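You operate a simulated robot arm through the tools that you are given. There is no shell and no other tool.

You run a simulated two-armed robot. Do the job below in one go: nothing can be reset, and whatever is moved stays where it is left.

Task
Swap the pin in hole 4 of the white plate for a silver rivet and set it.
Fine: the pin goes into the red rack; turn the red dial to the chart's value for that colour; use the red squeezer and park it again; the red valve and the other holes stay as they are.

Only the result counts: the job must be done as asked and must still hold three seconds after the hand-in. Knocking over, shifting, dropping, spilling or breaking anything else fails it.

Robot
Two 7-joint arms with two-finger grippers on one trunk that stands fixed in place. Base frame: the origin is at the foot of the trunk, x ahead of it, y to its left, z up. Units: m, rad, N and s.
The left shoulder is at [0.023, 0.175, 1.404], the right one opposite. With the tool pointing down near the work surface each hand reaches from about 0.1 to 0.82 m from the base axis, measured 20 degrees to its own side. Payload 2.94 kg a hand.
Tool frame (each hand has its own): the origin (TCP) lies between the finger pads and is the grasp point; the fingertips stand 0.03 m ahead of it; z points along the fingers, y is the line along which they close. The gripper opens to 0.138 m. The gripper's body begins 0.109 m behind the TCP.
Orientation is told as [roll, pitch, yaw] about the base's x, y, z axes, in that order, counted from this pose: with the fingers straight down and closing along the base's y, the tool's x points along the base's -x, its y along +y and its z along -z.

Tools
- The arms move only by the tool step_arm. It takes "left_motion", "right_motion" or both (then of equal length, played together; a hand with none holds still); each is a list of rows, each a list of 7 numbers: the shift along the base's x, y, z in units of 40 mm (1.0 is 40 mm), then the turn, a rotation vector about the base's x, y, z in units of 4 degrees (1.0 is 4 degrees), then the gripper command, from -1 (shut) to 1 (fully open), values between in proportion. In form: [[dx, dy, dz, wx, wy, wz, gripper], ...]. A call has 1 to 20 rows; each row shifts and turns the commanded pose from where the row before left it. A call with a number of a shift or a turn outside -1 to 1 is refused whole. Each row takes 0.2 s and may step no farther than 0.05 m and 0.15 rad from the row before; otherwise, or with a gripper value out of range, the whole call is refused. A pose out of reach is approached as far as the arm can. The call stops where the force on the tool passes 40 N (or 10 N more than at its start, if that is more) or the arm is blocked; 0.2 s more then pass. Each finger halts on what it meets, pressing with about 38 N; the grip force reading is that of the motor and also rises with nothing between the fingers. The clock runs only during rows and for 0.2 s after the last one: add rows that do not move to give the fingers time. The reply holds the time, the measured pose of the TCP, the force on the tool along the base axes, the opening and the grip force, in the units named above and with some noise, with the torque about the TCP (base axes, N m) and any sound that the robot's microphone picked up.
- Cameras (640 x 400 px; columns grow to the right, rows downward): "scene" is now at [0.0602, 0.0213, 1.877]; the picture's right is [0.27, -0.96, 0.00], its down [-0.73, -0.20, -0.65] and it looks along [0.63, 0.17, -0.76] (base axes); focal length 319 px, centre (320, 200). "left" rides on the left gripper at [0.071, -0.019, -0.146] in its tool frame; the picture's right is [0.26, 0.97, 0.00], its down [-0.85, 0.23, -0.48] and it looks along [-0.46, 0.12, 0.88] (tool axes); focal length 280 px, centre (320, 200). "right" rides on the right gripper at [0.071, 0.019, -0.146] in its tool frame; the picture's right is [-0.26, 0.96, 0.00], its down [-0.85, -0.23, -0.48] and it looks along [-0.46, -0.12, 0.88] (tool axes); focal length 280 px, centre (320, 200). There is no depth. A picture from a camera that has moved, and an enlarged one, comes with that camera's place and axes in the base frame and with its lens.
- grab_frame(camera): a new picture of that camera. No time passes.
- move_column(by): slides the trunk up (or, below 0, down) by that many m; the arms and the scene camera ride with it, the base frame stays. It gives what a move gives, with no picture.
- head_to(pan, tilt): turns the head with the scene camera to pan (to the left, within 2.094 rad either way) and tilt (down, from -0.506 to 1.204), counted from straight ahead of the robot. It gives what a move gives.
- zoom(camera, box): a new picture of the part [left, top, right, bottom] of that camera's present view, enlarged. No time passes.
- job_done(): hands the job in; it is judged then, once.

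Places have to be worked out from the pictures, the camera data and where the tool is seen. Open the grippers and draw the arms clear of the work before you hand the job in, unless the task says otherwise.

The tools are called after "Emit:" as name(argument=value, ...) on one line, values as JSON. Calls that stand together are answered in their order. step_arm: Moves the arms, as the interface text tells. Its arguments: {"type":"object","properties":{"left_motion":{"type":"array"},"right_motion":{"type":"array"}},"required":[]} The other tools are called the same way: move_column (by) slides the trunk up or down; head_to (pan, tilt) turns the head that bears the scene camera; grab_frame (camera) takes a picture; zoom (camera, box) takes an enlarged picture of a part of a camera's view; job_done () hands the job in.

At the start:

```text
t: 0.0
left_tool_pos: [0.5261, 0.3031, 1.4373]
left_ee_rot: [0.0, 0.001, 0.0]
left_wrist_force: [-0.7, -0.8, -0.8]
left_torque: [-0.01, 0.03, 0.0]
left_grip_width: 0.138
left_grasp_force: 0.1
right_tool_pos: [0.5722, -0.139, 1.4442]
right_ee_rot: [-0.002, -0.001, 0.0]
right_wrist_force: [0.6, 0.8, -0.3]
right_torque: [0.0, -0.01, -0.02]
right_grip_width: 0.1378
right_grasp_force: 0.1
trunk travel left (down, up): [-0.575, 0.159]
head pan, tilt: [0.269, 0.862]
```

scene: 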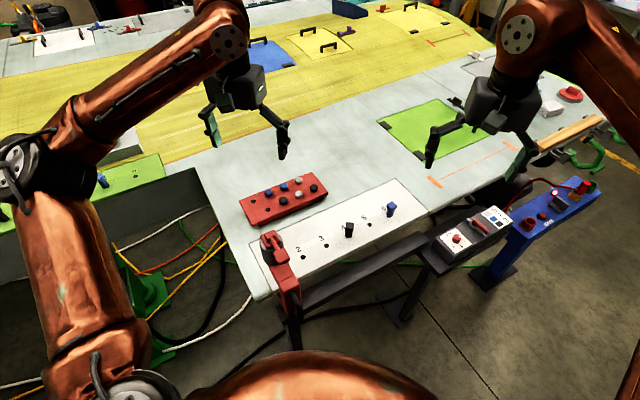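
right: 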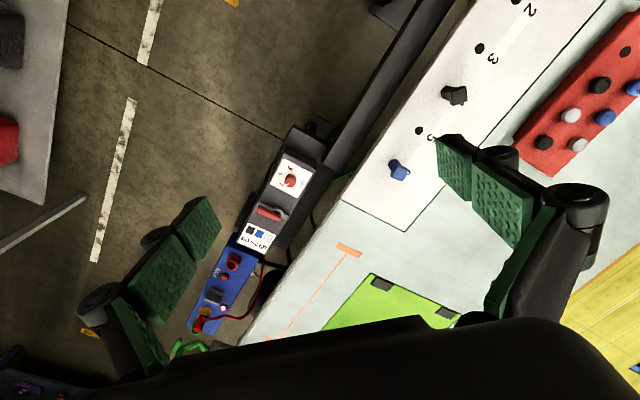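
left: 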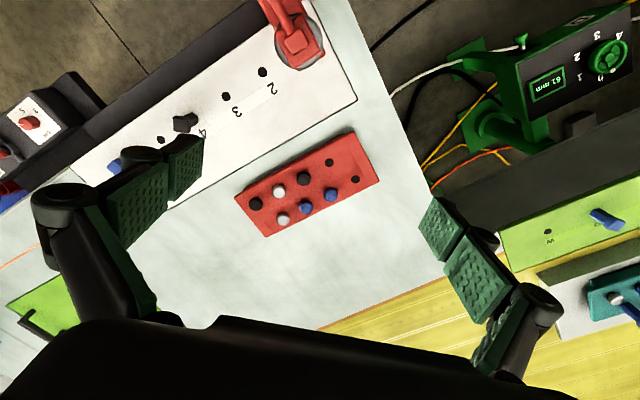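

I start by enlarging the main parts of the scene: the white plate, the red rack, the dial and chart, and the valve.

Emit:
zoom(camera="scene", box=[230, 160, 430, 300])

Emit:
zoom(camera="scene", box=[420, 160, 620, 300])

Emit:
zoom(camera="right", box=[160, 100, 380, 340])

Emit:
zoom(camera="left", box=[200, 0, 400, 240])

```text
2.86 times, centred on (330, 230) of scene
camera zoom: at [0.0602, 0.0213, 1.877], right [0.27, -0.96, 0.0], down [-0.73, -0.2, -0.65], along [0.63, 0.17, -0.76], focal length 912 px, centre (291, 114)
```

zoom: 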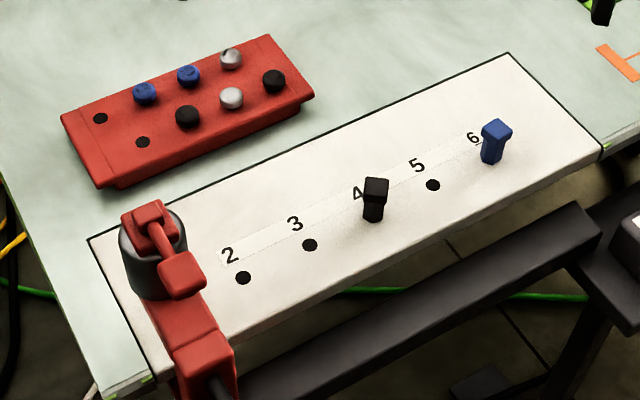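

```text
2.86 times, centred on (520, 230) of scene
camera zoom: at [0.0602, 0.0213, 1.877], right [0.27, -0.96, 0.0], down [-0.73, -0.2, -0.65], along [0.63, 0.17, -0.76], focal length 912 px, centre (-251, 114)
```

zoom: 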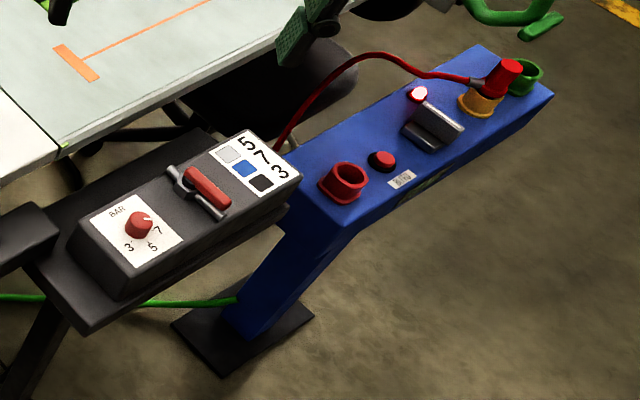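

```text
1.67 times, centred on (270, 220) of right
camera zoom: at [0.5, -0.1209, 1.5894], right [0.26, 0.96, 0.0], down [0.85, -0.23, 0.48], along [0.46, -0.12, -0.88], focal length 467 px, centre (403, 167)
```

zoom: 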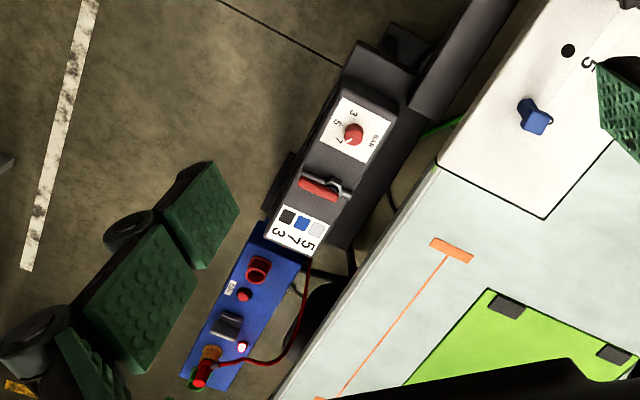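

```text
1.67 times, centred on (300, 120) of left
camera zoom: at [0.4542, 0.2853, 1.5821], right [-0.26, 0.97, 0.0], down [0.85, 0.23, 0.48], along [0.46, 0.12, -0.88], focal length 467 px, centre (353, 333)
```

zoom: 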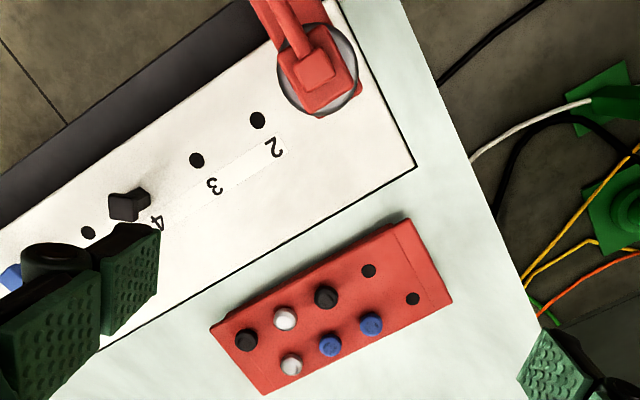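

The chart appears to read silver 5, blue 7, black 3. I look closer at the panel, the blue stand and the red tool on the plate's left end.

Emit:
zoom(camera="scene", box=[430, 195, 520, 255])

Emit:
zoom(camera="scene", box=[500, 165, 620, 245])

Emit:
zoom(camera="scene", box=[230, 220, 350, 330])

Emit:
zoom(camera="left", box=[470, 0, 640, 150])

```text
6.67 times, centred on (475, 225) of scene
camera zoom: at [0.0602, 0.0213, 1.877], right [0.27, -0.96, 0.0], down [-0.73, -0.2, -0.65], along [0.63, 0.17, -0.76], focal length 2127 px, centre (-713, 33)
```

zoom: 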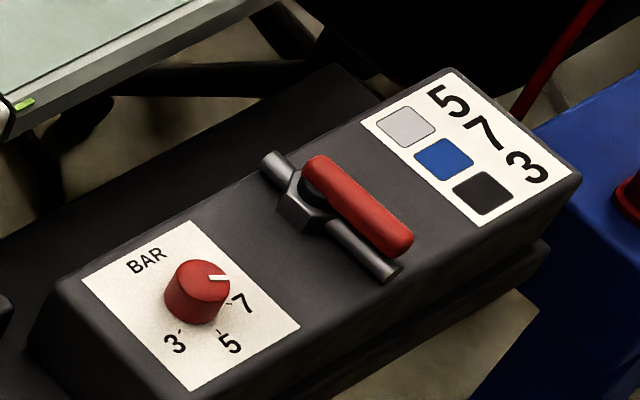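

```text
5.00 times, centred on (560, 205) of scene
camera zoom: at [0.0602, 0.0213, 1.877], right [0.27, -0.96, 0.0], down [-0.73, -0.2, -0.65], along [0.63, 0.17, -0.76], focal length 1595 px, centre (-880, 175)
```

zoom: 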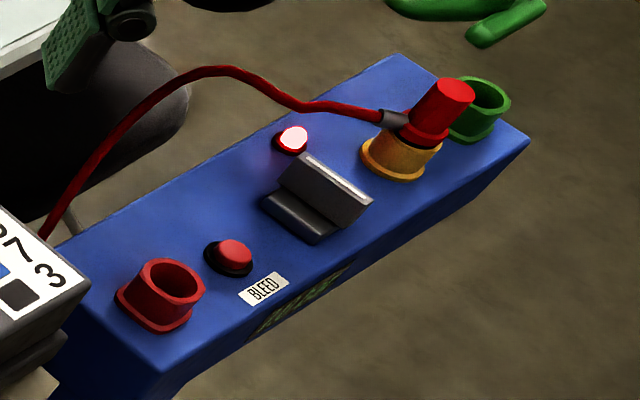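

```text
3.64 times, centred on (290, 275) of scene
camera zoom: at [0.0602, 0.0213, 1.877], right [0.27, -0.96, 0.0], down [-0.73, -0.2, -0.65], along [0.63, 0.17, -0.76], focal length 1160 px, centre (429, -73)
```

zoom: 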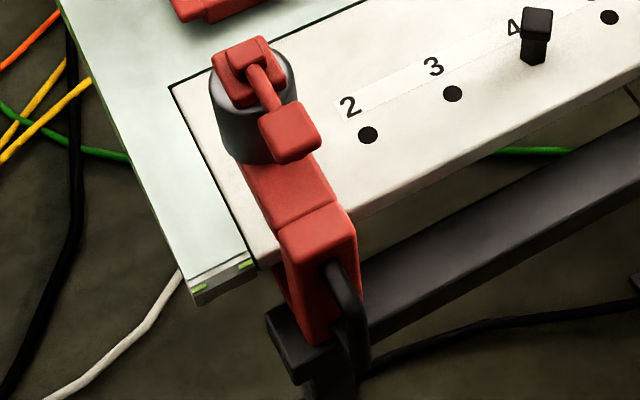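

```text
2.67 times, centred on (555, 75) of left
camera zoom: at [0.4542, 0.2853, 1.5821], right [-0.26, 0.97, 0.0], down [0.85, 0.23, 0.48], along [0.46, 0.12, -0.88], focal length 748 px, centre (-307, 533)
```

zoom: 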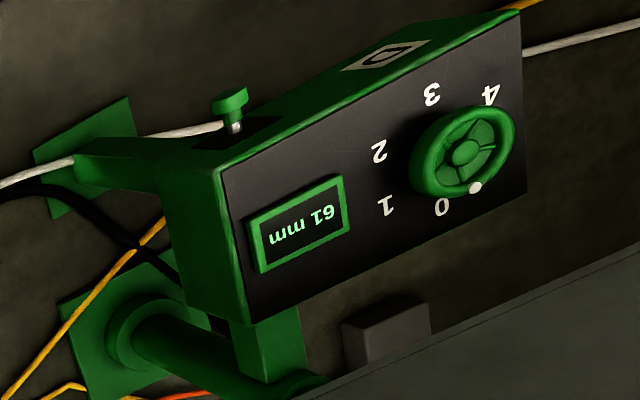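

The table top works out at about z≈1.05, with the holes spaced about 80 mm along the diagonal (0.71,-0.71). I move the left hand back so its camera can see the red squeezer from closer in.

Emit:
step_arm(left_motion=[[-1, 0, 0, 0, 0, 0, 1], [-1, 0, 0, 0, 0, 0, 1], [-1, 0, 0, 0, 0, 0, 1], [-1, 0, 0, 0, 0, 0, 1], [-1, 0, -0.5, 0, 0, 0, 1], [-0.5, 0, -0.5, 0, 0, 0, 1]])

Emit:
grab_frame(camera="left")

Emit:
grab_frame(camera="scene")

```text
t: 1.4
left_tool_pos: [0.3065, 0.307, 1.3972]
left_ee_rot: [-0.001, -0.001, 0.001]
left_wrist_force: [0.2, -0.5, -0.1]
left_torque: [0.02, -0.03, 0.0]
left_grip_width: 0.1381
left_grasp_force: 0.1
right_tool_pos: [0.5723, -0.1395, 1.4439]
right_ee_rot: [0.001, 0.001, 0.0]
right_wrist_force: [0.5, -1.3, 0.3]
right_torque: [0.01, -0.01, 0.0]
right_grip_width: 0.1384
right_grasp_force: 0.1
trunk travel left (down, up): [-0.575, 0.159]
head pan, tilt: [0.269, 0.862]
```

```text
taken
camera left: at [0.2352, 0.2876, 1.5421], right [-0.26, 0.97, 0.0], down [0.85, 0.23, 0.48], along [0.46, 0.12, -0.88], focal length 280 px, centre (320, 200)
```

left: 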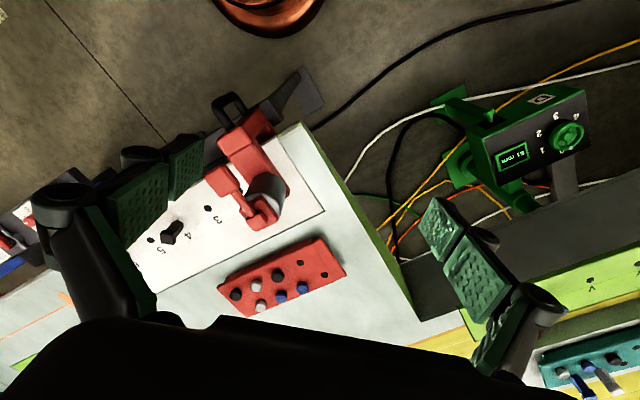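

```text
taken
camera scene: at [0.0596, 0.0215, 1.877], right [0.27, -0.96, 0.0], down [-0.73, -0.2, -0.65], along [0.63, 0.17, -0.76], focal length 319 px, centre (320, 200)
```

scene: 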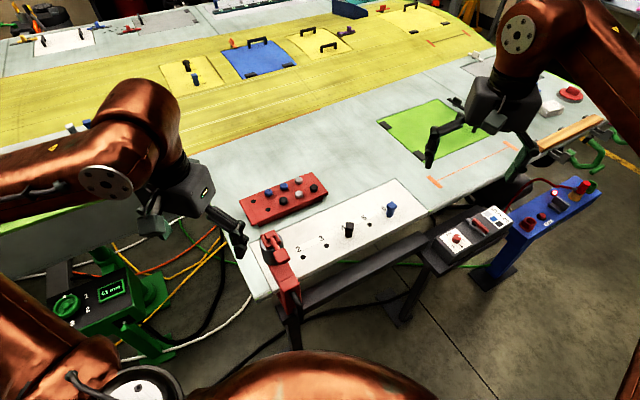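

Emit:
zoom(camera="left", box=[190, 70, 350, 240])

Emit:
zoom(camera="left", box=[200, 220, 360, 320])

```text
2.35 times, centred on (270, 155) of left
camera zoom: at [0.2352, 0.2876, 1.5421], right [-0.26, 0.97, 0.0], down [0.85, 0.23, 0.48], along [0.46, 0.12, -0.88], focal length 660 px, centre (438, 306)
```

zoom: 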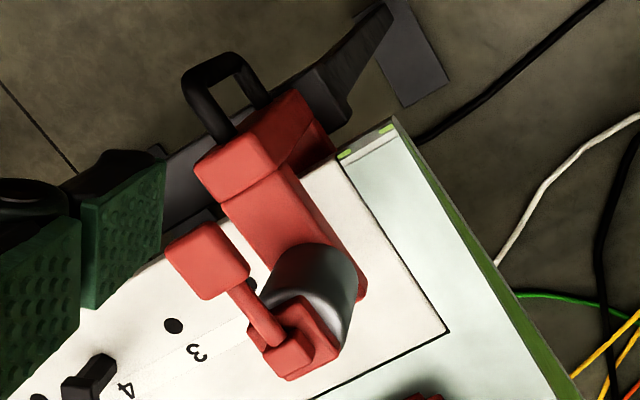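

```text
4.00 times, centred on (280, 270) of left
camera zoom: at [0.2352, 0.2876, 1.5421], right [-0.26, 0.97, 0.0], down [0.85, 0.23, 0.48], along [0.46, 0.12, -0.88], focal length 1122 px, centre (480, -80)
```

zoom: 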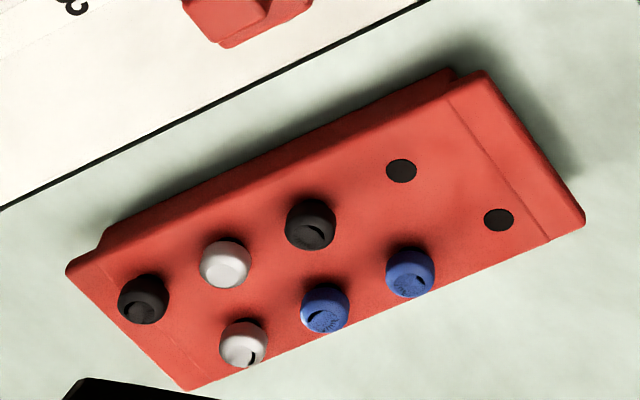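

The squeezer sits on the black rail at the hole 1 end, with a black handle at the back and a lever on top. I bring the right hand toward the panel for a closer view of the dial, chart and valve.

Emit:
step_arm(right_motion=[[0.25, -0.336, -0.918, 0, 0, 0, 1], [0.25, -0.336, -0.918, 0, 0, 0, 1], [0.25, -0.336, -0.918, 0, 0, 0, 1], [0.25, -0.336, -0.918, 0, 0, 0, 1], [0.25, -0.336, -0.918, 0, 0, 0, 1], [0.25, -0.336, -0.918, 0, 0, 0, 1], [0.25, -0.336, -0.918, 0, 0, 0, 1]])

Emit:
grab_frame(camera="right")

Emit:
grab_frame(camera="scene")

```text
t: 3.0
left_tool_pos: [0.3092, 0.3045, 1.397]
left_ee_rot: [0.0, 0.003, 0.0]
left_wrist_force: [-0.1, 0.1, -0.6]
left_torque: [0.06, 0.02, 0.01]
left_grip_width: 0.138
left_grasp_force: 0.0
right_tool_pos: [0.6441, -0.2355, 1.1871]
right_ee_rot: [0.001, -0.001, -0.001]
right_wrist_force: [0.6, -0.3, -1.1]
right_torque: [0.06, 0.02, -0.04]
right_grip_width: 0.1378
right_grasp_force: 0.0
trunk travel left (down, up): [-0.575, 0.159]
head pan, tilt: [0.269, 0.862]
```

```text
taken
camera right: at [0.5724, -0.2171, 1.3326], right [0.26, 0.96, 0.0], down [0.85, -0.23, 0.47], along [0.46, -0.12, -0.88], focal length 280 px, centre (320, 200)
```

right: 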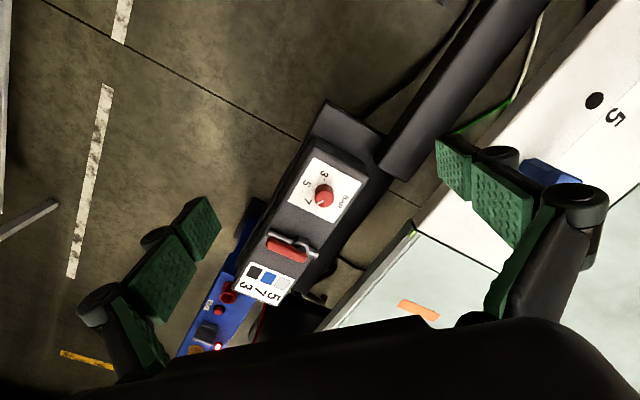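

```text
taken
camera scene: at [0.0613, 0.0201, 1.8769], right [0.27, -0.96, 0.0], down [-0.73, -0.2, -0.65], along [0.63, 0.17, -0.76], focal length 319 px, centre (320, 200)
```

scene: 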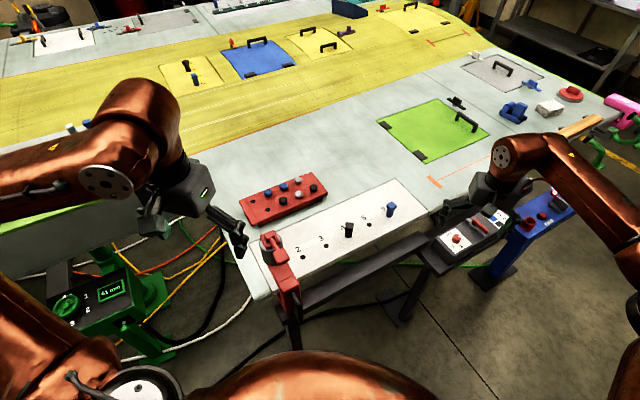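

Emit:
zoom(camera="right", box=[285, 150, 375, 230])

Emit:
zoom(camera="right", box=[220, 210, 330, 310])

Emit:
zoom(camera="scene", box=[430, 215, 490, 265])

```text
5.00 times, centred on (330, 190) of right
camera zoom: at [0.5724, -0.2171, 1.3326], right [0.26, 0.96, 0.0], down [0.85, -0.23, 0.47], along [0.46, -0.12, -0.88], focal length 1402 px, centre (270, 250)
```

zoom: 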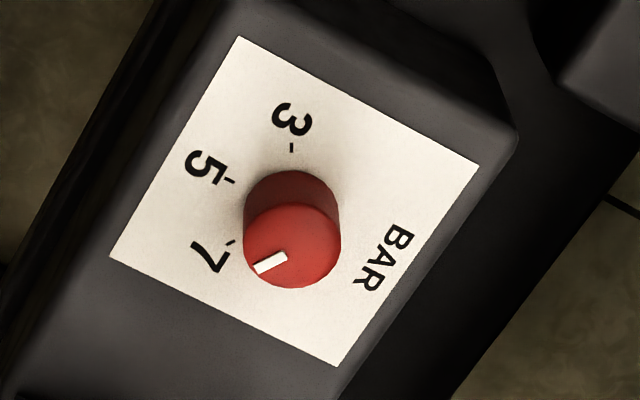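

```text
4.00 times, centred on (275, 260) of right
camera zoom: at [0.5724, -0.2171, 1.3326], right [0.26, 0.96, 0.0], down [0.85, -0.23, 0.47], along [0.46, -0.12, -0.88], focal length 1122 px, centre (500, -40)
```

zoom: 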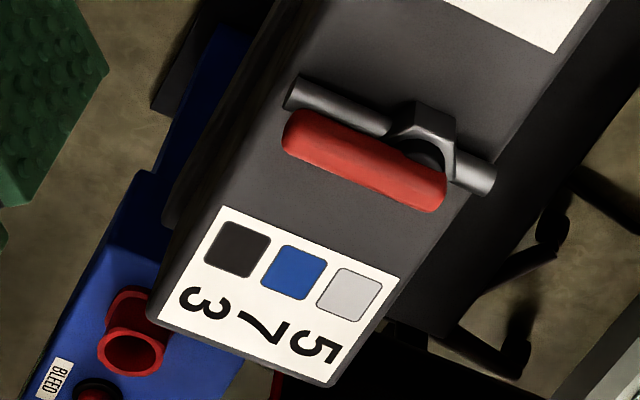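

```text
8.00 times, centred on (460, 240) of scene
camera zoom: at [0.0613, 0.0201, 1.8769], right [0.27, -0.96, 0.0], down [-0.73, -0.2, -0.65], along [0.63, 0.17, -0.76], focal length 2553 px, centre (-800, -120)
```

zoom: 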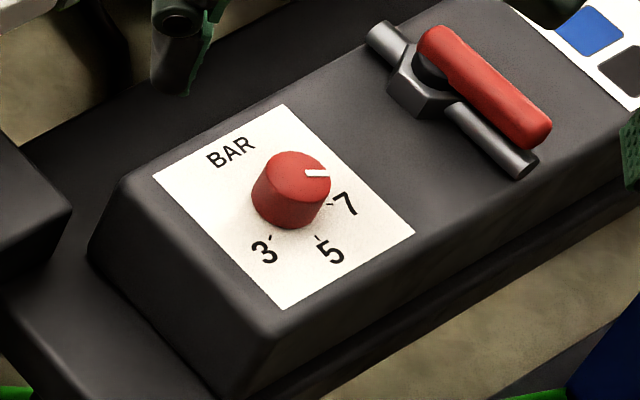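

The chart reads silver=5, and the dial now points at 7, with marks about 60° apart, so it needs a 60° clockwise turn seen from above. I triangulate the knob top at about (0.758,-0.260,0.983) and move the right hand above it with the fingers partly closed.

Emit:
step_arm(right_motion=[[0.95, -0.2, -0.6, 0, 0, 0, -0.1], [0.95, -0.2, -0.6, 0, 0, 0, -0.1], [0.95, -0.2, -0.6, 0, 0, 0, -0.1], [0, 0, 0, 0, 0, 0, -0.1], [0, 0, 0, 0, 0, 0, -0.1]])

Emit:
grab_frame(camera="right")

Emit:
zoom(camera="scene", box=[400, 140, 540, 280])

```text
t: 4.2
left_tool_pos: [0.3085, 0.3063, 1.3967]
left_ee_rot: [0.001, 0.0, 0.001]
left_wrist_force: [-0.3, 0.5, -0.2]
left_torque: [-0.06, 0.01, -0.02]
left_grip_width: 0.1379
left_grasp_force: 0.1
right_tool_pos: [0.7466, -0.2563, 1.1213]
right_ee_rot: [0.001, -0.002, -0.002]
right_wrist_force: [0.9, 0.2, 0.1]
right_torque: [-0.05, 0.01, 0.03]
right_grip_width: 0.0618
right_grasp_force: 0.0
right hand out of reach, approached as far as the arm can: row 3
trunk travel left (down, up): [-0.575, 0.159]
head pan, tilt: [0.269, 0.862]
```

```text
taken
camera right: at [0.6739, -0.2395, 1.2662], right [0.26, 0.96, 0.0], down [0.85, -0.23, 0.48], along [0.46, -0.13, -0.88], focal length 280 px, centre (320, 200)
```

right: 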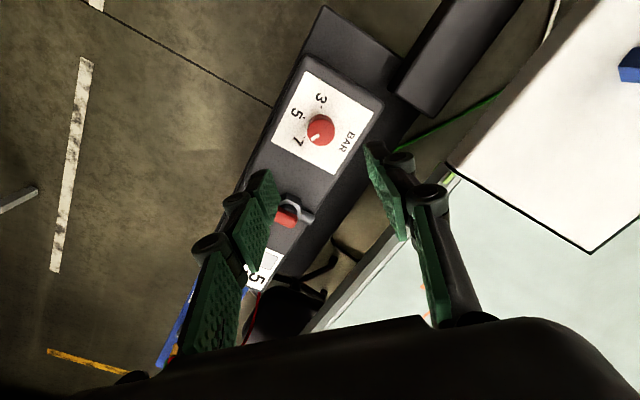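

```text
2.86 times, centred on (470, 210) of scene
camera zoom: at [0.0606, 0.0218, 1.877], right [0.27, -0.96, 0.0], down [-0.73, -0.2, -0.65], along [0.63, 0.17, -0.76], focal length 912 px, centre (-109, 171)
```

zoom: 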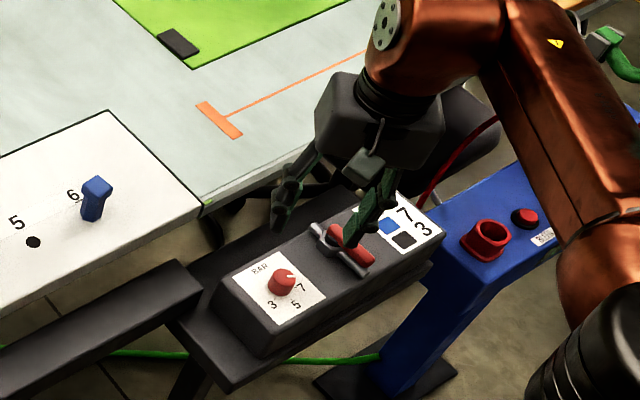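

The hand stopped just short of the commanded point at x≈0.747. I check the dial's place again from this nearer view.

Emit:
zoom(camera="right", box=[270, 80, 370, 180])

Emit:
zoom(camera="scene", box=[430, 215, 490, 265])

```text
4.00 times, centred on (320, 130) of right
camera zoom: at [0.6739, -0.2395, 1.2662], right [0.26, 0.96, 0.0], down [0.85, -0.23, 0.48], along [0.46, -0.13, -0.88], focal length 1122 px, centre (320, 480)
```

zoom: 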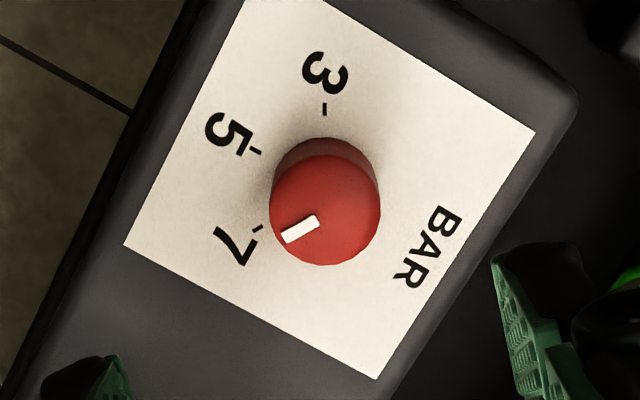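

```text
8.00 times, centred on (460, 240) of scene
camera zoom: at [0.0606, 0.0218, 1.877], right [0.27, -0.96, 0.0], down [-0.73, -0.2, -0.65], along [0.63, 0.17, -0.76], focal length 2553 px, centre (-800, -120)
```

zoom: 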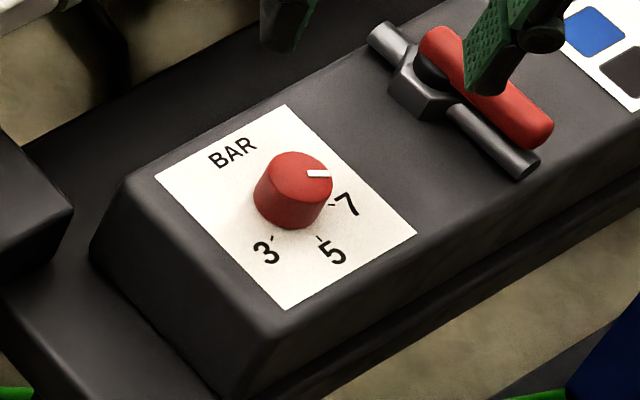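

Combining the rays gives a better fix: the knob top is at about (0.740,-0.255,1.012) and the panel at about z 0.992. I lower the hand partway and check how the measured pose follows.

Emit:
step_arm(right_motion=[[-0.1, 0, -0.75, 0, 0, 0, -0.1], [0, 0, -0.4, 0, 0, 0, -0.1]])

Emit:
grab_frame(camera="right")

Emit:
zoom(camera="scene", box=[420, 190, 510, 270])

```text
t: 4.8
left_tool_pos: [0.3071, 0.3073, 1.3975]
left_ee_rot: [-0.002, -0.001, 0.001]
left_wrist_force: [0.1, 0.0, -0.8]
left_torque: [-0.02, -0.01, -0.01]
left_grip_width: 0.1379
left_grasp_force: 0.1
right_tool_pos: [0.7403, -0.2571, 1.075]
right_ee_rot: [0.0, -0.001, -0.001]
right_wrist_force: [0.3, 0.1, -0.4]
right_torque: [-0.04, 0.02, -0.01]
right_grip_width: 0.062
right_grasp_force: 0.0
trunk travel left (down, up): [-0.575, 0.159]
head pan, tilt: [0.269, 0.862]
```

```text
taken
camera right: at [0.6692, -0.2379, 1.2204], right [0.26, 0.97, 0.0], down [0.85, -0.23, 0.48], along [0.46, -0.12, -0.88], focal length 280 px, centre (320, 200)
```

right: 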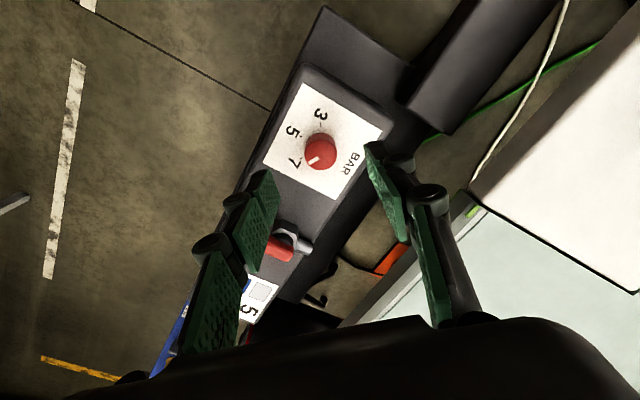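

```text
5.00 times, centred on (465, 230) of scene
camera zoom: at [0.0605, 0.0223, 1.877], right [0.27, -0.96, 0.0], down [-0.73, -0.2, -0.65], along [0.63, 0.17, -0.76], focal length 1595 px, centre (-405, 50)
```

zoom: 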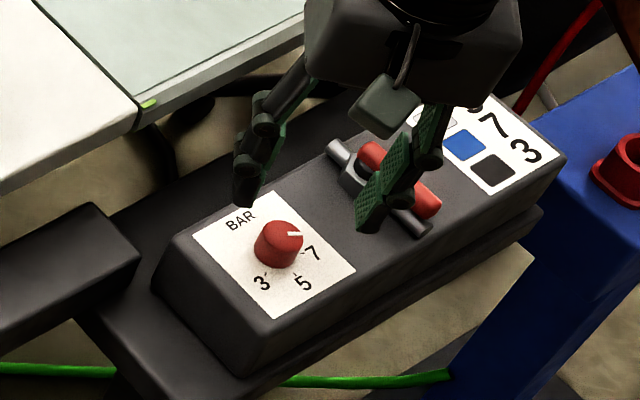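

The knob sits right under the finger centre line. I lower the fingers around the knob, watching the force, before closing.

Emit:
step_arm(right_motion=[[0, 0, -0.6, 0, 0, 0, -0.1], [0, 0, -0.55, 0, 0, 0, -0.1], [0, 0, 0, 0, 0, 0, -0.1]])

Emit:
grab_frame(camera="right")

Emit:
zoom(camera="scene", box=[420, 190, 510, 270])

```text
t: 5.6
left_tool_pos: [0.3082, 0.3056, 1.3972]
left_ee_rot: [-0.001, -0.001, -0.001]
left_wrist_force: [-0.4, 0.2, 0.1]
left_torque: [-0.01, -0.01, -0.01]
left_grip_width: 0.1383
left_grasp_force: 0.1
right_tool_pos: [0.7362, -0.2634, 1.0409]
right_ee_rot: [0.0, -0.001, -0.004]
right_wrist_force: [-0.4, -0.7, 0.3]
right_torque: [-0.06, -0.01, -0.01]
right_grip_width: 0.062
right_grasp_force: 0.0
right hand out of reach, approached as far as the arm can: row 2
trunk travel left (down, up): [-0.575, 0.159]
head pan, tilt: [0.269, 0.862]
```

```text
taken
camera right: at [0.6629, -0.2449, 1.1854], right [0.26, 0.96, 0.0], down [0.85, -0.23, 0.48], along [0.46, -0.13, -0.88], focal length 280 px, centre (320, 200)
```

right: 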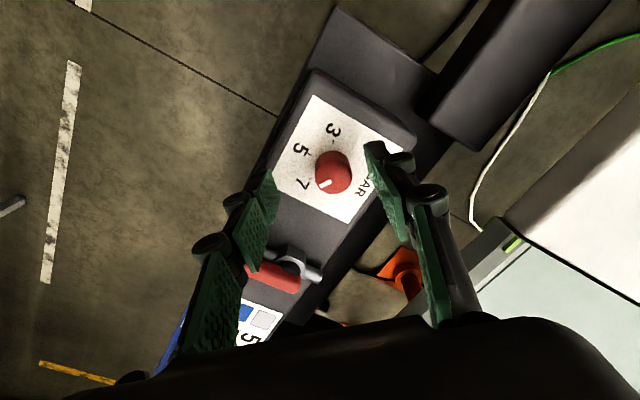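

```text
5.00 times, centred on (465, 230) of scene
camera zoom: at [0.0602, 0.022, 1.877], right [0.27, -0.96, 0.0], down [-0.73, -0.2, -0.65], along [0.63, 0.17, -0.76], focal length 1595 px, centre (-405, 50)
```

zoom: 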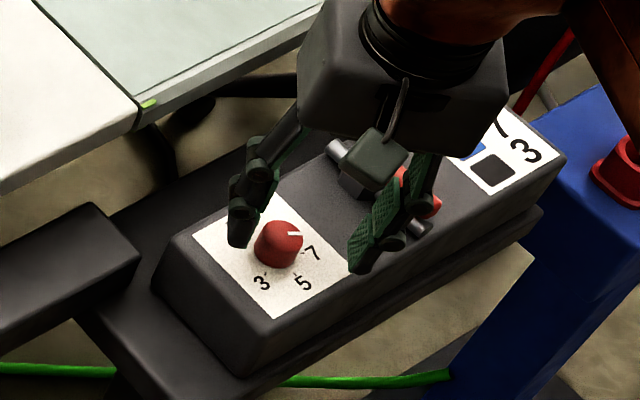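

The arm runs out of reach at this height with the shoulder so high. I lift the hand clear, raise the left hand, and then lower the trunk so the right arm reaches farther.

Emit:
step_arm(right_motion=[[0, 0.1, 0.9, 0, 0, 0, -0.1], [-0.2, 0.1, 1, 0, 0, 0, -0.1], [-0.3, 0, 1, 0, 0, 0, -0.1], [-0.3, 0, 1, 0, 0, 0, -0.1], [0, 0, 1, 0, 0, 0, -0.1]], left_motion=[[0, 0, 1, 0, 0, 0, 1], [0, 0, 1, 0, 0, 0, 1], [0, 0, 1, 0, 0, 0, 1], [0, 0, 1, 0, 0, 0, 1], [0, 0, 0, 0, 0, 0, 1]])

Emit:
move_column(by=-0.16)

Emit:
grab_frame(camera="scene")

Emit:
grab_frame(camera="right")

Emit:
grab_frame(camera="left")

```text
t: 6.8
left_tool_pos: [0.2989, 0.3026, 1.5597]
left_ee_rot: [0.002, -0.006, -0.001]
left_wrist_force: [-1.3, -0.6, 0.6]
left_torque: [-0.01, -0.16, 0.01]
left_grip_width: 0.138
left_grasp_force: 0.1
right_tool_pos: [0.6973, -0.2589, 1.2416]
right_ee_rot: [0.001, -0.005, -0.002]
right_wrist_force: [-1.5, 0.5, 0.5]
right_torque: [0.05, -0.13, -0.02]
right_grip_width: 0.0621
right_grasp_force: 0.1
trunk travel left (down, up): [-0.575, 0.159]
head pan, tilt: [0.269, 0.862]
```

```text
t: 8.6
left_tool_pos: [0.3051, 0.3042, 1.3976]
left_ee_rot: [0.0, 0.001, 0.001]
left_wrist_force: [-0.9, 0.4, 0.6]
left_torque: [0.03, 0.02, 0.02]
left_grip_width: 0.138
left_grasp_force: 0.1
right_tool_pos: [0.7032, -0.2556, 1.0786]
right_ee_rot: [0.003, -0.001, -0.001]
right_wrist_force: [0.4, 0.1, 0.5]
right_torque: [0.01, 0.0, 0.02]
right_grip_width: 0.0621
right_grasp_force: 0.1
trunk travel left (down, up): [-0.415, 0.319]
head pan, tilt: [0.269, 0.862]
```

```text
taken
camera scene: at [0.0931, 0.0212, 1.7174], right [0.27, -0.96, 0.0], down [-0.73, -0.2, -0.65], along [0.63, 0.17, -0.76], focal length 319 px, centre (320, 200)
```

scene: 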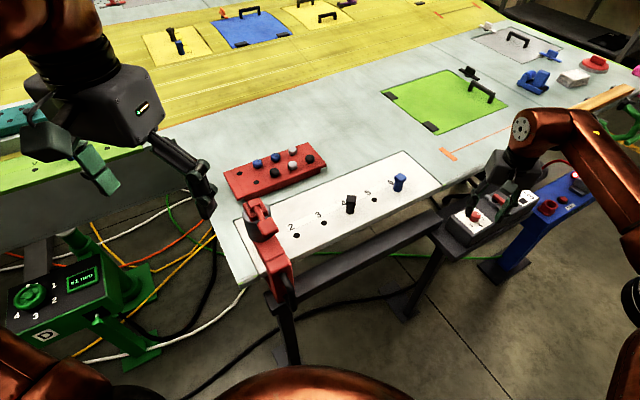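

```text
taken
camera right: at [0.6311, -0.2376, 1.223], right [0.26, 0.96, 0.0], down [0.85, -0.23, 0.48], along [0.46, -0.12, -0.88], focal length 280 px, centre (320, 200)
```

right: 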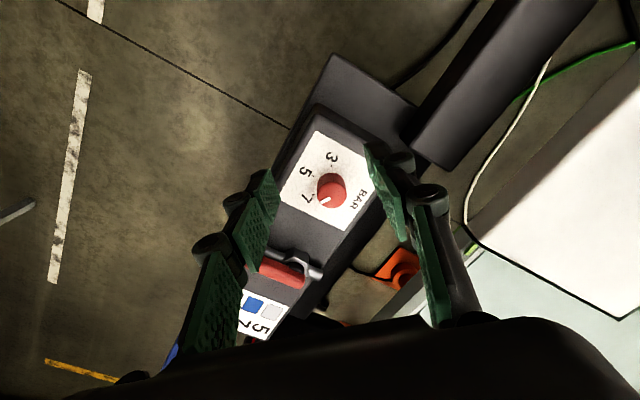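

```text
taken
camera left: at [0.2335, 0.2852, 1.5425], right [-0.26, 0.97, 0.0], down [0.85, 0.23, 0.48], along [0.46, 0.12, -0.88], focal length 280 px, centre (320, 200)
```

left: 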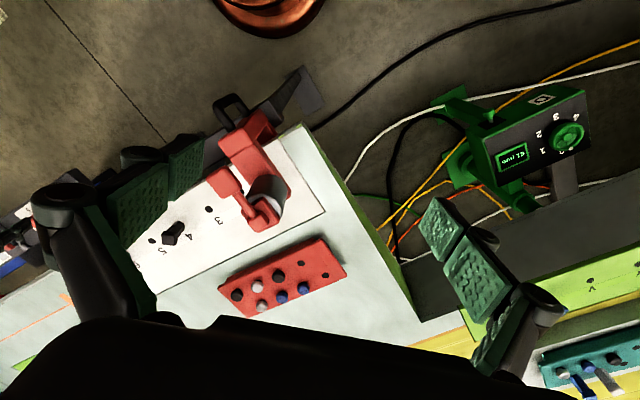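

The trunk lowering also brought the shoulders forward a little, so reach should be fine. I move over the knob at (0.739,-0.256) and lower around it in small steps.

Emit:
step_arm(right_motion=[[0.9, 0, 0, 0, 0, 0, -0.1], [0, 0, -0.4, 0, 0, 0, -0.1], [0, 0, -0.4, 0, 0, 0, -0.1], [0, 0, 0, 0, 0, 0, -0.1]])

Emit:
zoom(camera="right", box=[220, 80, 420, 240])

Emit:
zoom(camera="scene", box=[430, 160, 540, 270])

```text
t: 9.6
left_tool_pos: [0.3048, 0.3037, 1.3979]
left_ee_rot: [-0.001, 0.0, 0.0]
left_wrist_force: [0.4, 0.1, 0.5]
left_torque: [0.0, -0.02, -0.01]
left_grip_width: 0.1384
left_grasp_force: 0.1
right_tool_pos: [0.7389, -0.2555, 1.0449]
right_ee_rot: [0.0, -0.002, -0.001]
right_wrist_force: [-1.4, -0.2, 0.6]
right_torque: [0.01, 0.01, -0.01]
right_grip_width: 0.0619
right_grasp_force: 0.0
trunk travel left (down, up): [-0.415, 0.319]
head pan, tilt: [0.269, 0.862]
```

```text
2.50 times, centred on (320, 160) of right
camera zoom: at [0.6662, -0.2382, 1.1913], right [0.26, 0.97, 0.0], down [0.85, -0.23, 0.48], along [0.46, -0.12, -0.88], focal length 701 px, centre (320, 300)
```

zoom: 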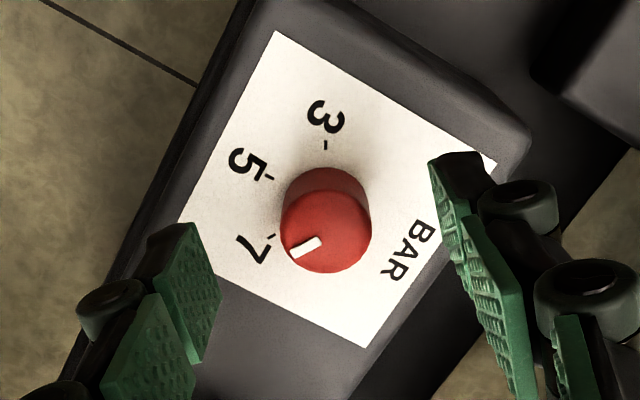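

```text
3.64 times, centred on (485, 215) of scene
camera zoom: at [0.0929, 0.0215, 1.7172], right [0.27, -0.96, 0.0], down [-0.73, -0.2, -0.65], along [0.63, 0.17, -0.76], focal length 1160 px, centre (-280, 146)
```

zoom: 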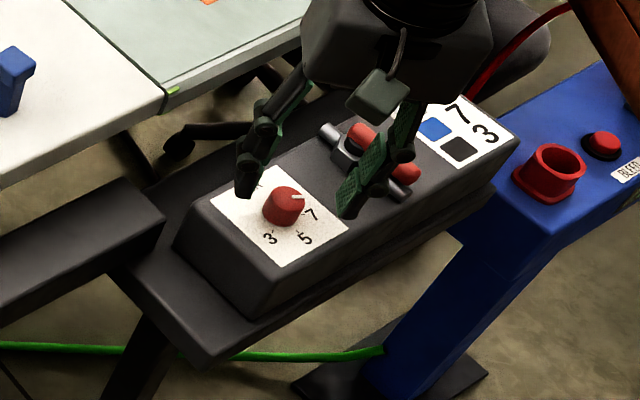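

The knob is centred between the fingers at about (0.740,-0.256). I lower another 18 mm and close on it gently.

Emit:
step_arm(right_motion=[[0.03, -0.02, -0.22, 0, 0, 0, -0.1], [0, 0, -0.22, 0, 0, 0, -0.1], [0, 0, 0, 0, 0, 0, -0.1]])

Emit:
zoom(camera="right", box=[220, 80, 420, 240])

Emit:
zoom(camera="scene", box=[430, 160, 540, 270])

```text
t: 10.4
left_tool_pos: [0.3053, 0.3039, 1.3974]
left_ee_rot: [0.001, 0.002, 0.0]
left_wrist_force: [0.2, -0.5, 0.3]
left_torque: [-0.01, -0.01, -0.01]
left_grip_width: 0.138
left_grasp_force: 0.1
right_tool_pos: [0.7403, -0.2567, 1.0268]
right_ee_rot: [-0.001, 0.001, -0.002]
right_wrist_force: [0.3, 0.1, -0.1]
right_torque: [0.01, 0.04, 0.03]
right_grip_width: 0.0622
right_grasp_force: 0.1
trunk travel left (down, up): [-0.415, 0.319]
head pan, tilt: [0.269, 0.862]
```

```text
2.50 times, centred on (320, 160) of right
camera zoom: at [0.6686, -0.2389, 1.1729], right [0.26, 0.97, 0.0], down [0.85, -0.23, 0.48], along [0.46, -0.12, -0.88], focal length 701 px, centre (320, 300)
```

zoom: 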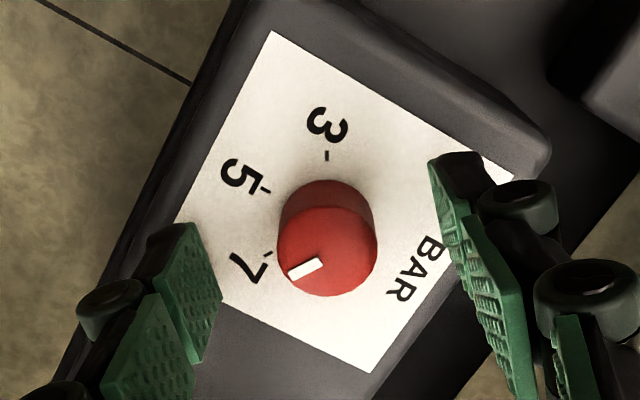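

```text
3.64 times, centred on (485, 215) of scene
camera zoom: at [0.0937, 0.0214, 1.7172], right [0.27, -0.96, 0.0], down [-0.73, -0.2, -0.65], along [0.63, 0.17, -0.76], focal length 1160 px, centre (-280, 146)
```

zoom: 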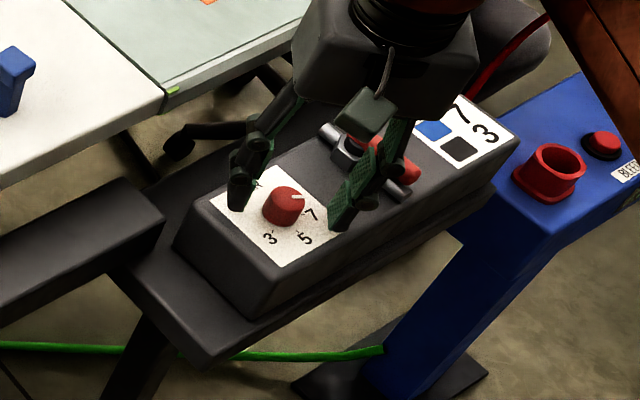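

No contact so far with the fingertips at z≈0.997, beside the knob. I close the fingers on it.

Emit:
step_arm(right_motion=[[0, 0, 0, 0, 0, 0, -0.4], [0, 0, 0, 0, 0, 0, -0.55], [0, 0, 0, 0, 0, 0, -0.7], [0, 0, 0, 0, 0, 0, -0.75], [0, 0, 0, 0, 0, 0, -0.75]])

Emit:
zoom(camera="right", box=[220, 80, 420, 240])

Emit:
zoom(camera="scene", box=[430, 160, 540, 270])

```text
t: 11.6
left_tool_pos: [0.306, 0.3051, 1.3969]
left_ee_rot: [-0.003, -0.001, 0.003]
left_wrist_force: [-0.8, 0.6, 0.8]
left_torque: [0.02, -0.02, 0.01]
left_grip_width: 0.138
left_grasp_force: 0.0
right_tool_pos: [0.7403, -0.2559, 1.028]
right_ee_rot: [0.002, 0.0, 0.002]
right_wrist_force: [-1.6, 6.9, -3.3]
right_torque: [0.23, -0.08, 0.04]
right_grip_width: 0.0251
right_grasp_force: 44.9
trunk travel left (down, up): [-0.415, 0.319]
head pan, tilt: [0.269, 0.862]
```

```text
2.50 times, centred on (320, 160) of right
camera zoom: at [0.6685, -0.2376, 1.173], right [0.26, 0.97, 0.0], down [0.85, -0.23, 0.47], along [0.46, -0.12, -0.88], focal length 701 px, centre (320, 300)
```

zoom: 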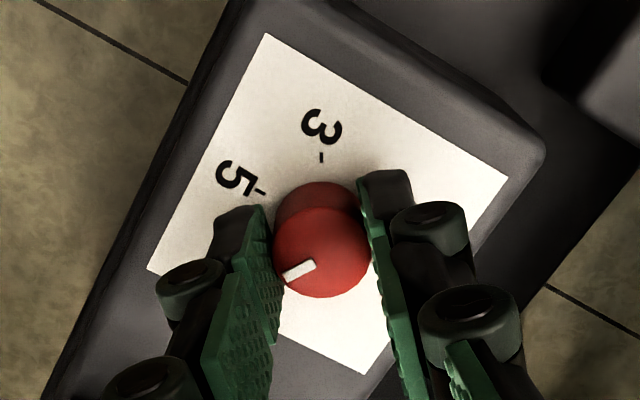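

```text
3.64 times, centred on (485, 215) of scene
camera zoom: at [0.0937, 0.0223, 1.7171], right [0.27, -0.96, 0.0], down [-0.73, -0.2, -0.65], along [0.63, 0.17, -0.76], focal length 1160 px, centre (-280, 146)
```

zoom: 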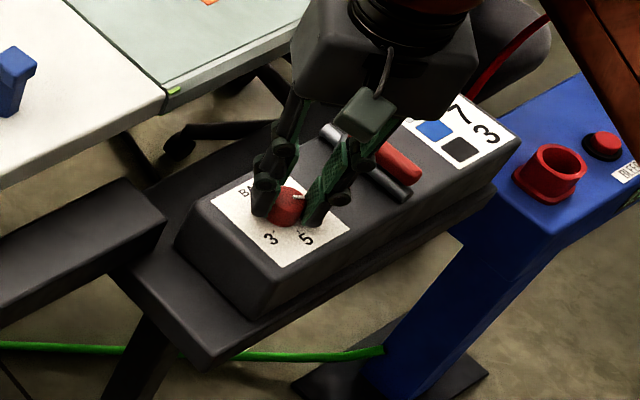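

The knob is held (25.1 mm). I turn 28° clockwise first (about -z) to see how it behaves.

Emit:
step_arm(right_motion=[[0, 0, 0, 0, 0, -1, -0.75], [0, 0, 0, 0, 0, -1, -0.75], [0, 0, 0, 0, 0, -1, -0.75], [0, 0, 0, 0, 0, -1, -0.75], [0, 0, 0, 0, 0, -1, -0.75], [0, 0, 0, 0, 0, -1, -0.75], [0, 0, 0, 0, 0, -1, -0.75]])

Emit:
zoom(camera="right", box=[220, 80, 420, 240])

Emit:
zoom(camera="scene", box=[430, 190, 500, 260])

```text
t: 13.2
left_tool_pos: [0.3062, 0.3063, 1.3958]
left_ee_rot: [-0.002, 0.0, 0.001]
left_wrist_force: [-0.5, 0.2, -0.5]
left_torque: [0.01, -0.01, -0.03]
left_grip_width: 0.1381
left_grasp_force: 0.1
right_tool_pos: [0.741, -0.2554, 1.0274]
right_ee_rot: [0.001, 0.001, -0.49]
right_wrist_force: [3.0, 10.7, 2.1]
right_torque: [0.42, 0.16, 0.03]
right_grip_width: 0.025
right_grasp_force: 44.7
trunk travel left (down, up): [-0.415, 0.319]
head pan, tilt: [0.269, 0.862]
```

```text
2.50 times, centred on (320, 160) of right
camera zoom: at [0.6858, -0.2057, 1.1729], right [0.69, 0.73, 0.0], down [0.64, -0.6, 0.48], along [0.35, -0.33, -0.88], focal length 701 px, centre (320, 300)
```

zoom: 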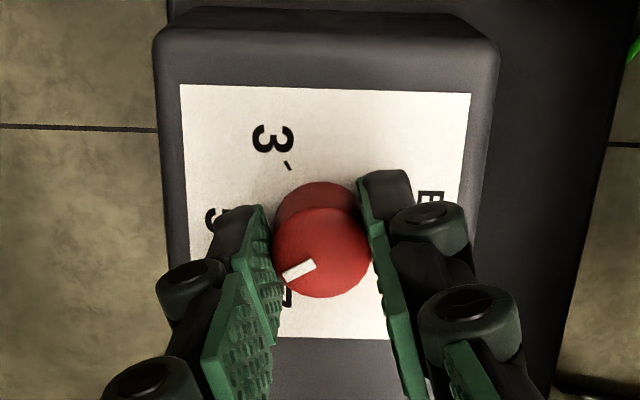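

```text
5.71 times, centred on (465, 225) of scene
camera zoom: at [0.0939, 0.023, 1.7171], right [0.27, -0.96, 0.0], down [-0.73, -0.2, -0.65], along [0.63, 0.17, -0.76], focal length 1823 px, centre (-509, 57)
```

zoom: 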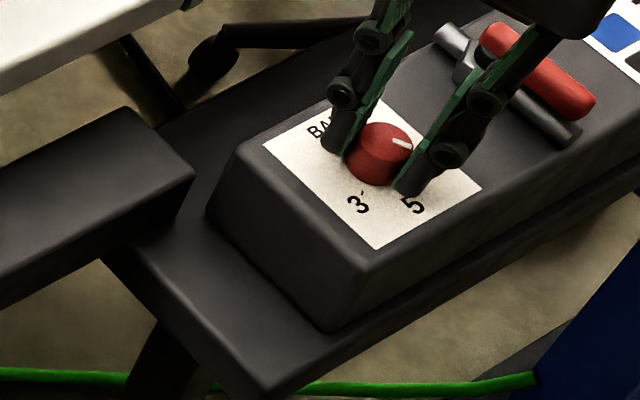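

The knob turns with the hand. I complete the turn with another 32°.

Emit:
step_arm(right_motion=[[0, 0, 0, 0, 0, -1, -0.75], [0, 0, 0, 0, 0, -1, -0.75], [0, 0, 0, 0, 0, -1, -0.75], [0, 0, 0, 0, 0, -1, -0.75], [0, 0, 0, 0, 0, -1, -0.75], [0, 0, 0, 0, 0, -1, -0.75], [0, 0, 0, 0, 0, -1, -0.75], [0, 0, 0, 0, 0, -1, -0.75], [0, 0, 0, 0, 0, 0, -0.75]])

Emit:
zoom(camera="right", box=[220, 80, 420, 240])

Emit:
zoom(camera="scene", box=[430, 190, 500, 260])

```text
t: 15.2
left_tool_pos: [0.3069, 0.3045, 1.3976]
left_ee_rot: [-0.003, 0.0, 0.001]
left_wrist_force: [-0.1, 0.4, -0.3]
left_torque: [0.0, 0.0, 0.03]
left_grip_width: 0.1379
left_grasp_force: 0.0
right_tool_pos: [0.7404, -0.2547, 1.0284]
right_ee_rot: [0.0, 0.0, -1.048]
right_wrist_force: [6.5, 11.1, 1.6]
right_torque: [0.29, -0.2, 0.0]
right_grip_width: 0.0248
right_grasp_force: 45.1
trunk travel left (down, up): [-0.415, 0.319]
head pan, tilt: [0.269, 0.862]
```

```text
2.50 times, centred on (320, 160) of right
camera zoom: at [0.7211, -0.1845, 1.173], right [0.97, 0.26, 0.0], down [0.22, -0.85, 0.48], along [0.12, -0.46, -0.88], focal length 701 px, centre (320, 300)
```

zoom: 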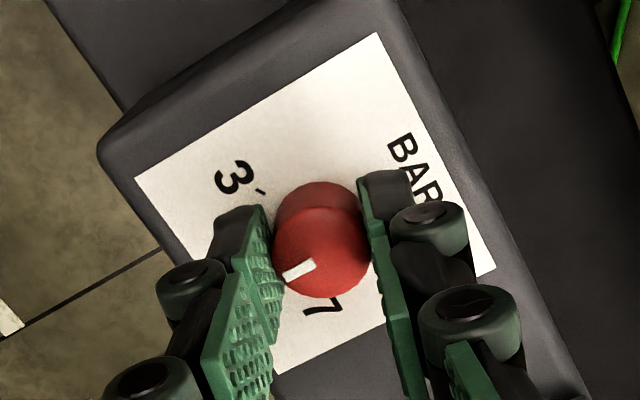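

```text
5.71 times, centred on (465, 225) of scene
camera zoom: at [0.0944, 0.0234, 1.7171], right [0.27, -0.96, 0.0], down [-0.73, -0.2, -0.65], along [0.63, 0.17, -0.76], focal length 1823 px, centre (-509, 57)
```

zoom: 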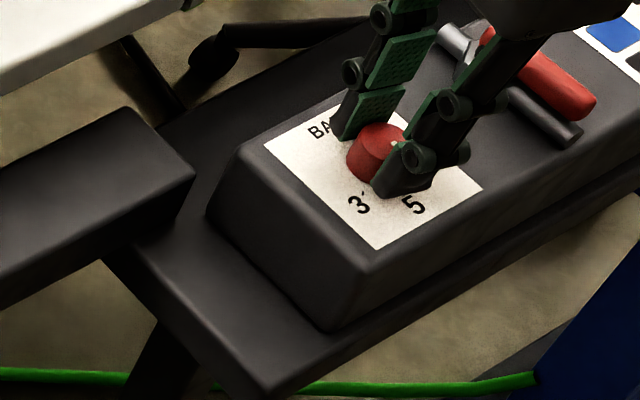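

The pointer should now line up with the 5 mark. I open the fingers, lift off, and check the result.

Emit:
step_arm(right_motion=[[0, 0, 0, 0, 0, 0, -0.4], [0, 0, 0, 0, 0, 0, -0.1], [0, 0, 0, 0, 0, 0, -0.1], [0, 0, 0.5, 0, 0, 0, -0.1], [0, 0, 1, 0, 0, 0, -0.1], [-0.5, 0.3, 1, 0, 0, 0, -0.1]])

Emit:
grab_frame(camera="right")

Emit:
zoom(camera="scene", box=[430, 190, 500, 260])

```text
t: 16.6
left_tool_pos: [0.3038, 0.3042, 1.398]
left_ee_rot: [0.001, -0.003, 0.0]
left_wrist_force: [-1.4, -0.7, -0.2]
left_torque: [0.03, -0.03, -0.02]
left_grip_width: 0.138
left_grasp_force: 0.0
right_tool_pos: [0.7182, -0.2446, 1.1269]
right_ee_rot: [0.001, 0.0, -1.049]
right_wrist_force: [-0.2, 0.6, -0.1]
right_torque: [-0.02, -0.01, 0.0]
right_grip_width: 0.0622
right_grasp_force: 0.1
trunk travel left (down, up): [-0.415, 0.319]
head pan, tilt: [0.269, 0.862]
```

```text
taken
camera right: at [0.6989, -0.1749, 1.272], right [0.97, 0.25, 0.0], down [0.22, -0.85, 0.48], along [0.12, -0.46, -0.88], focal length 280 px, centre (320, 200)
```

right: 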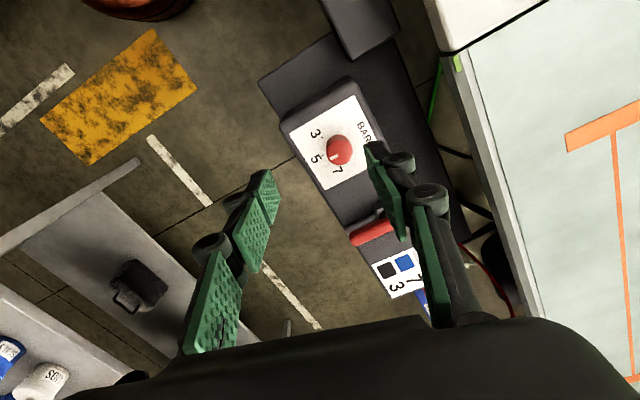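

```text
5.71 times, centred on (465, 225) of scene
camera zoom: at [0.0917, 0.0217, 1.7174], right [0.27, -0.96, 0.0], down [-0.73, -0.2, -0.65], along [0.63, 0.17, -0.76], focal length 1823 px, centre (-509, 57)
```

zoom: 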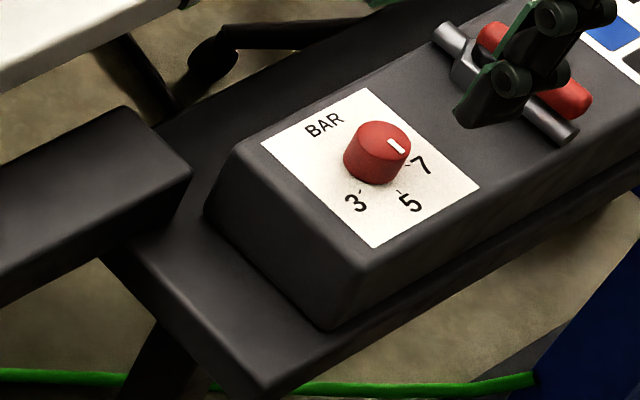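

Emit:
zoom(camera="right", box=[290, 100, 390, 200])

Emit:
zoom(camera="scene", box=[456, 196, 496, 226])

```text
4.00 times, centred on (340, 150) of right
camera zoom: at [0.6989, -0.1749, 1.272], right [0.97, 0.25, 0.0], down [0.22, -0.85, 0.48], along [0.12, -0.46, -0.88], focal length 1122 px, centre (240, 400)
```

zoom: 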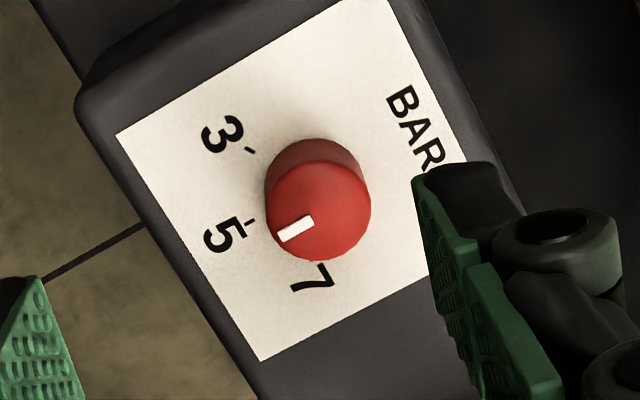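

```text
13.33 times, centred on (476, 211) of scene
camera zoom: at [0.0917, 0.0217, 1.7174], right [0.27, -0.96, 0.0], down [-0.73, -0.2, -0.65], along [0.63, 0.17, -0.76], focal length 4254 px, centre (-1760, 53)
```

zoom: 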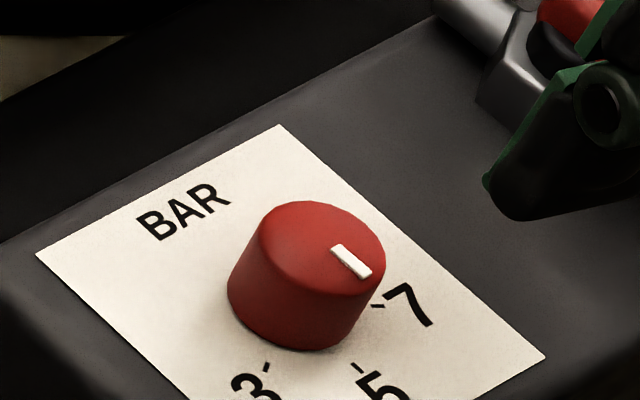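

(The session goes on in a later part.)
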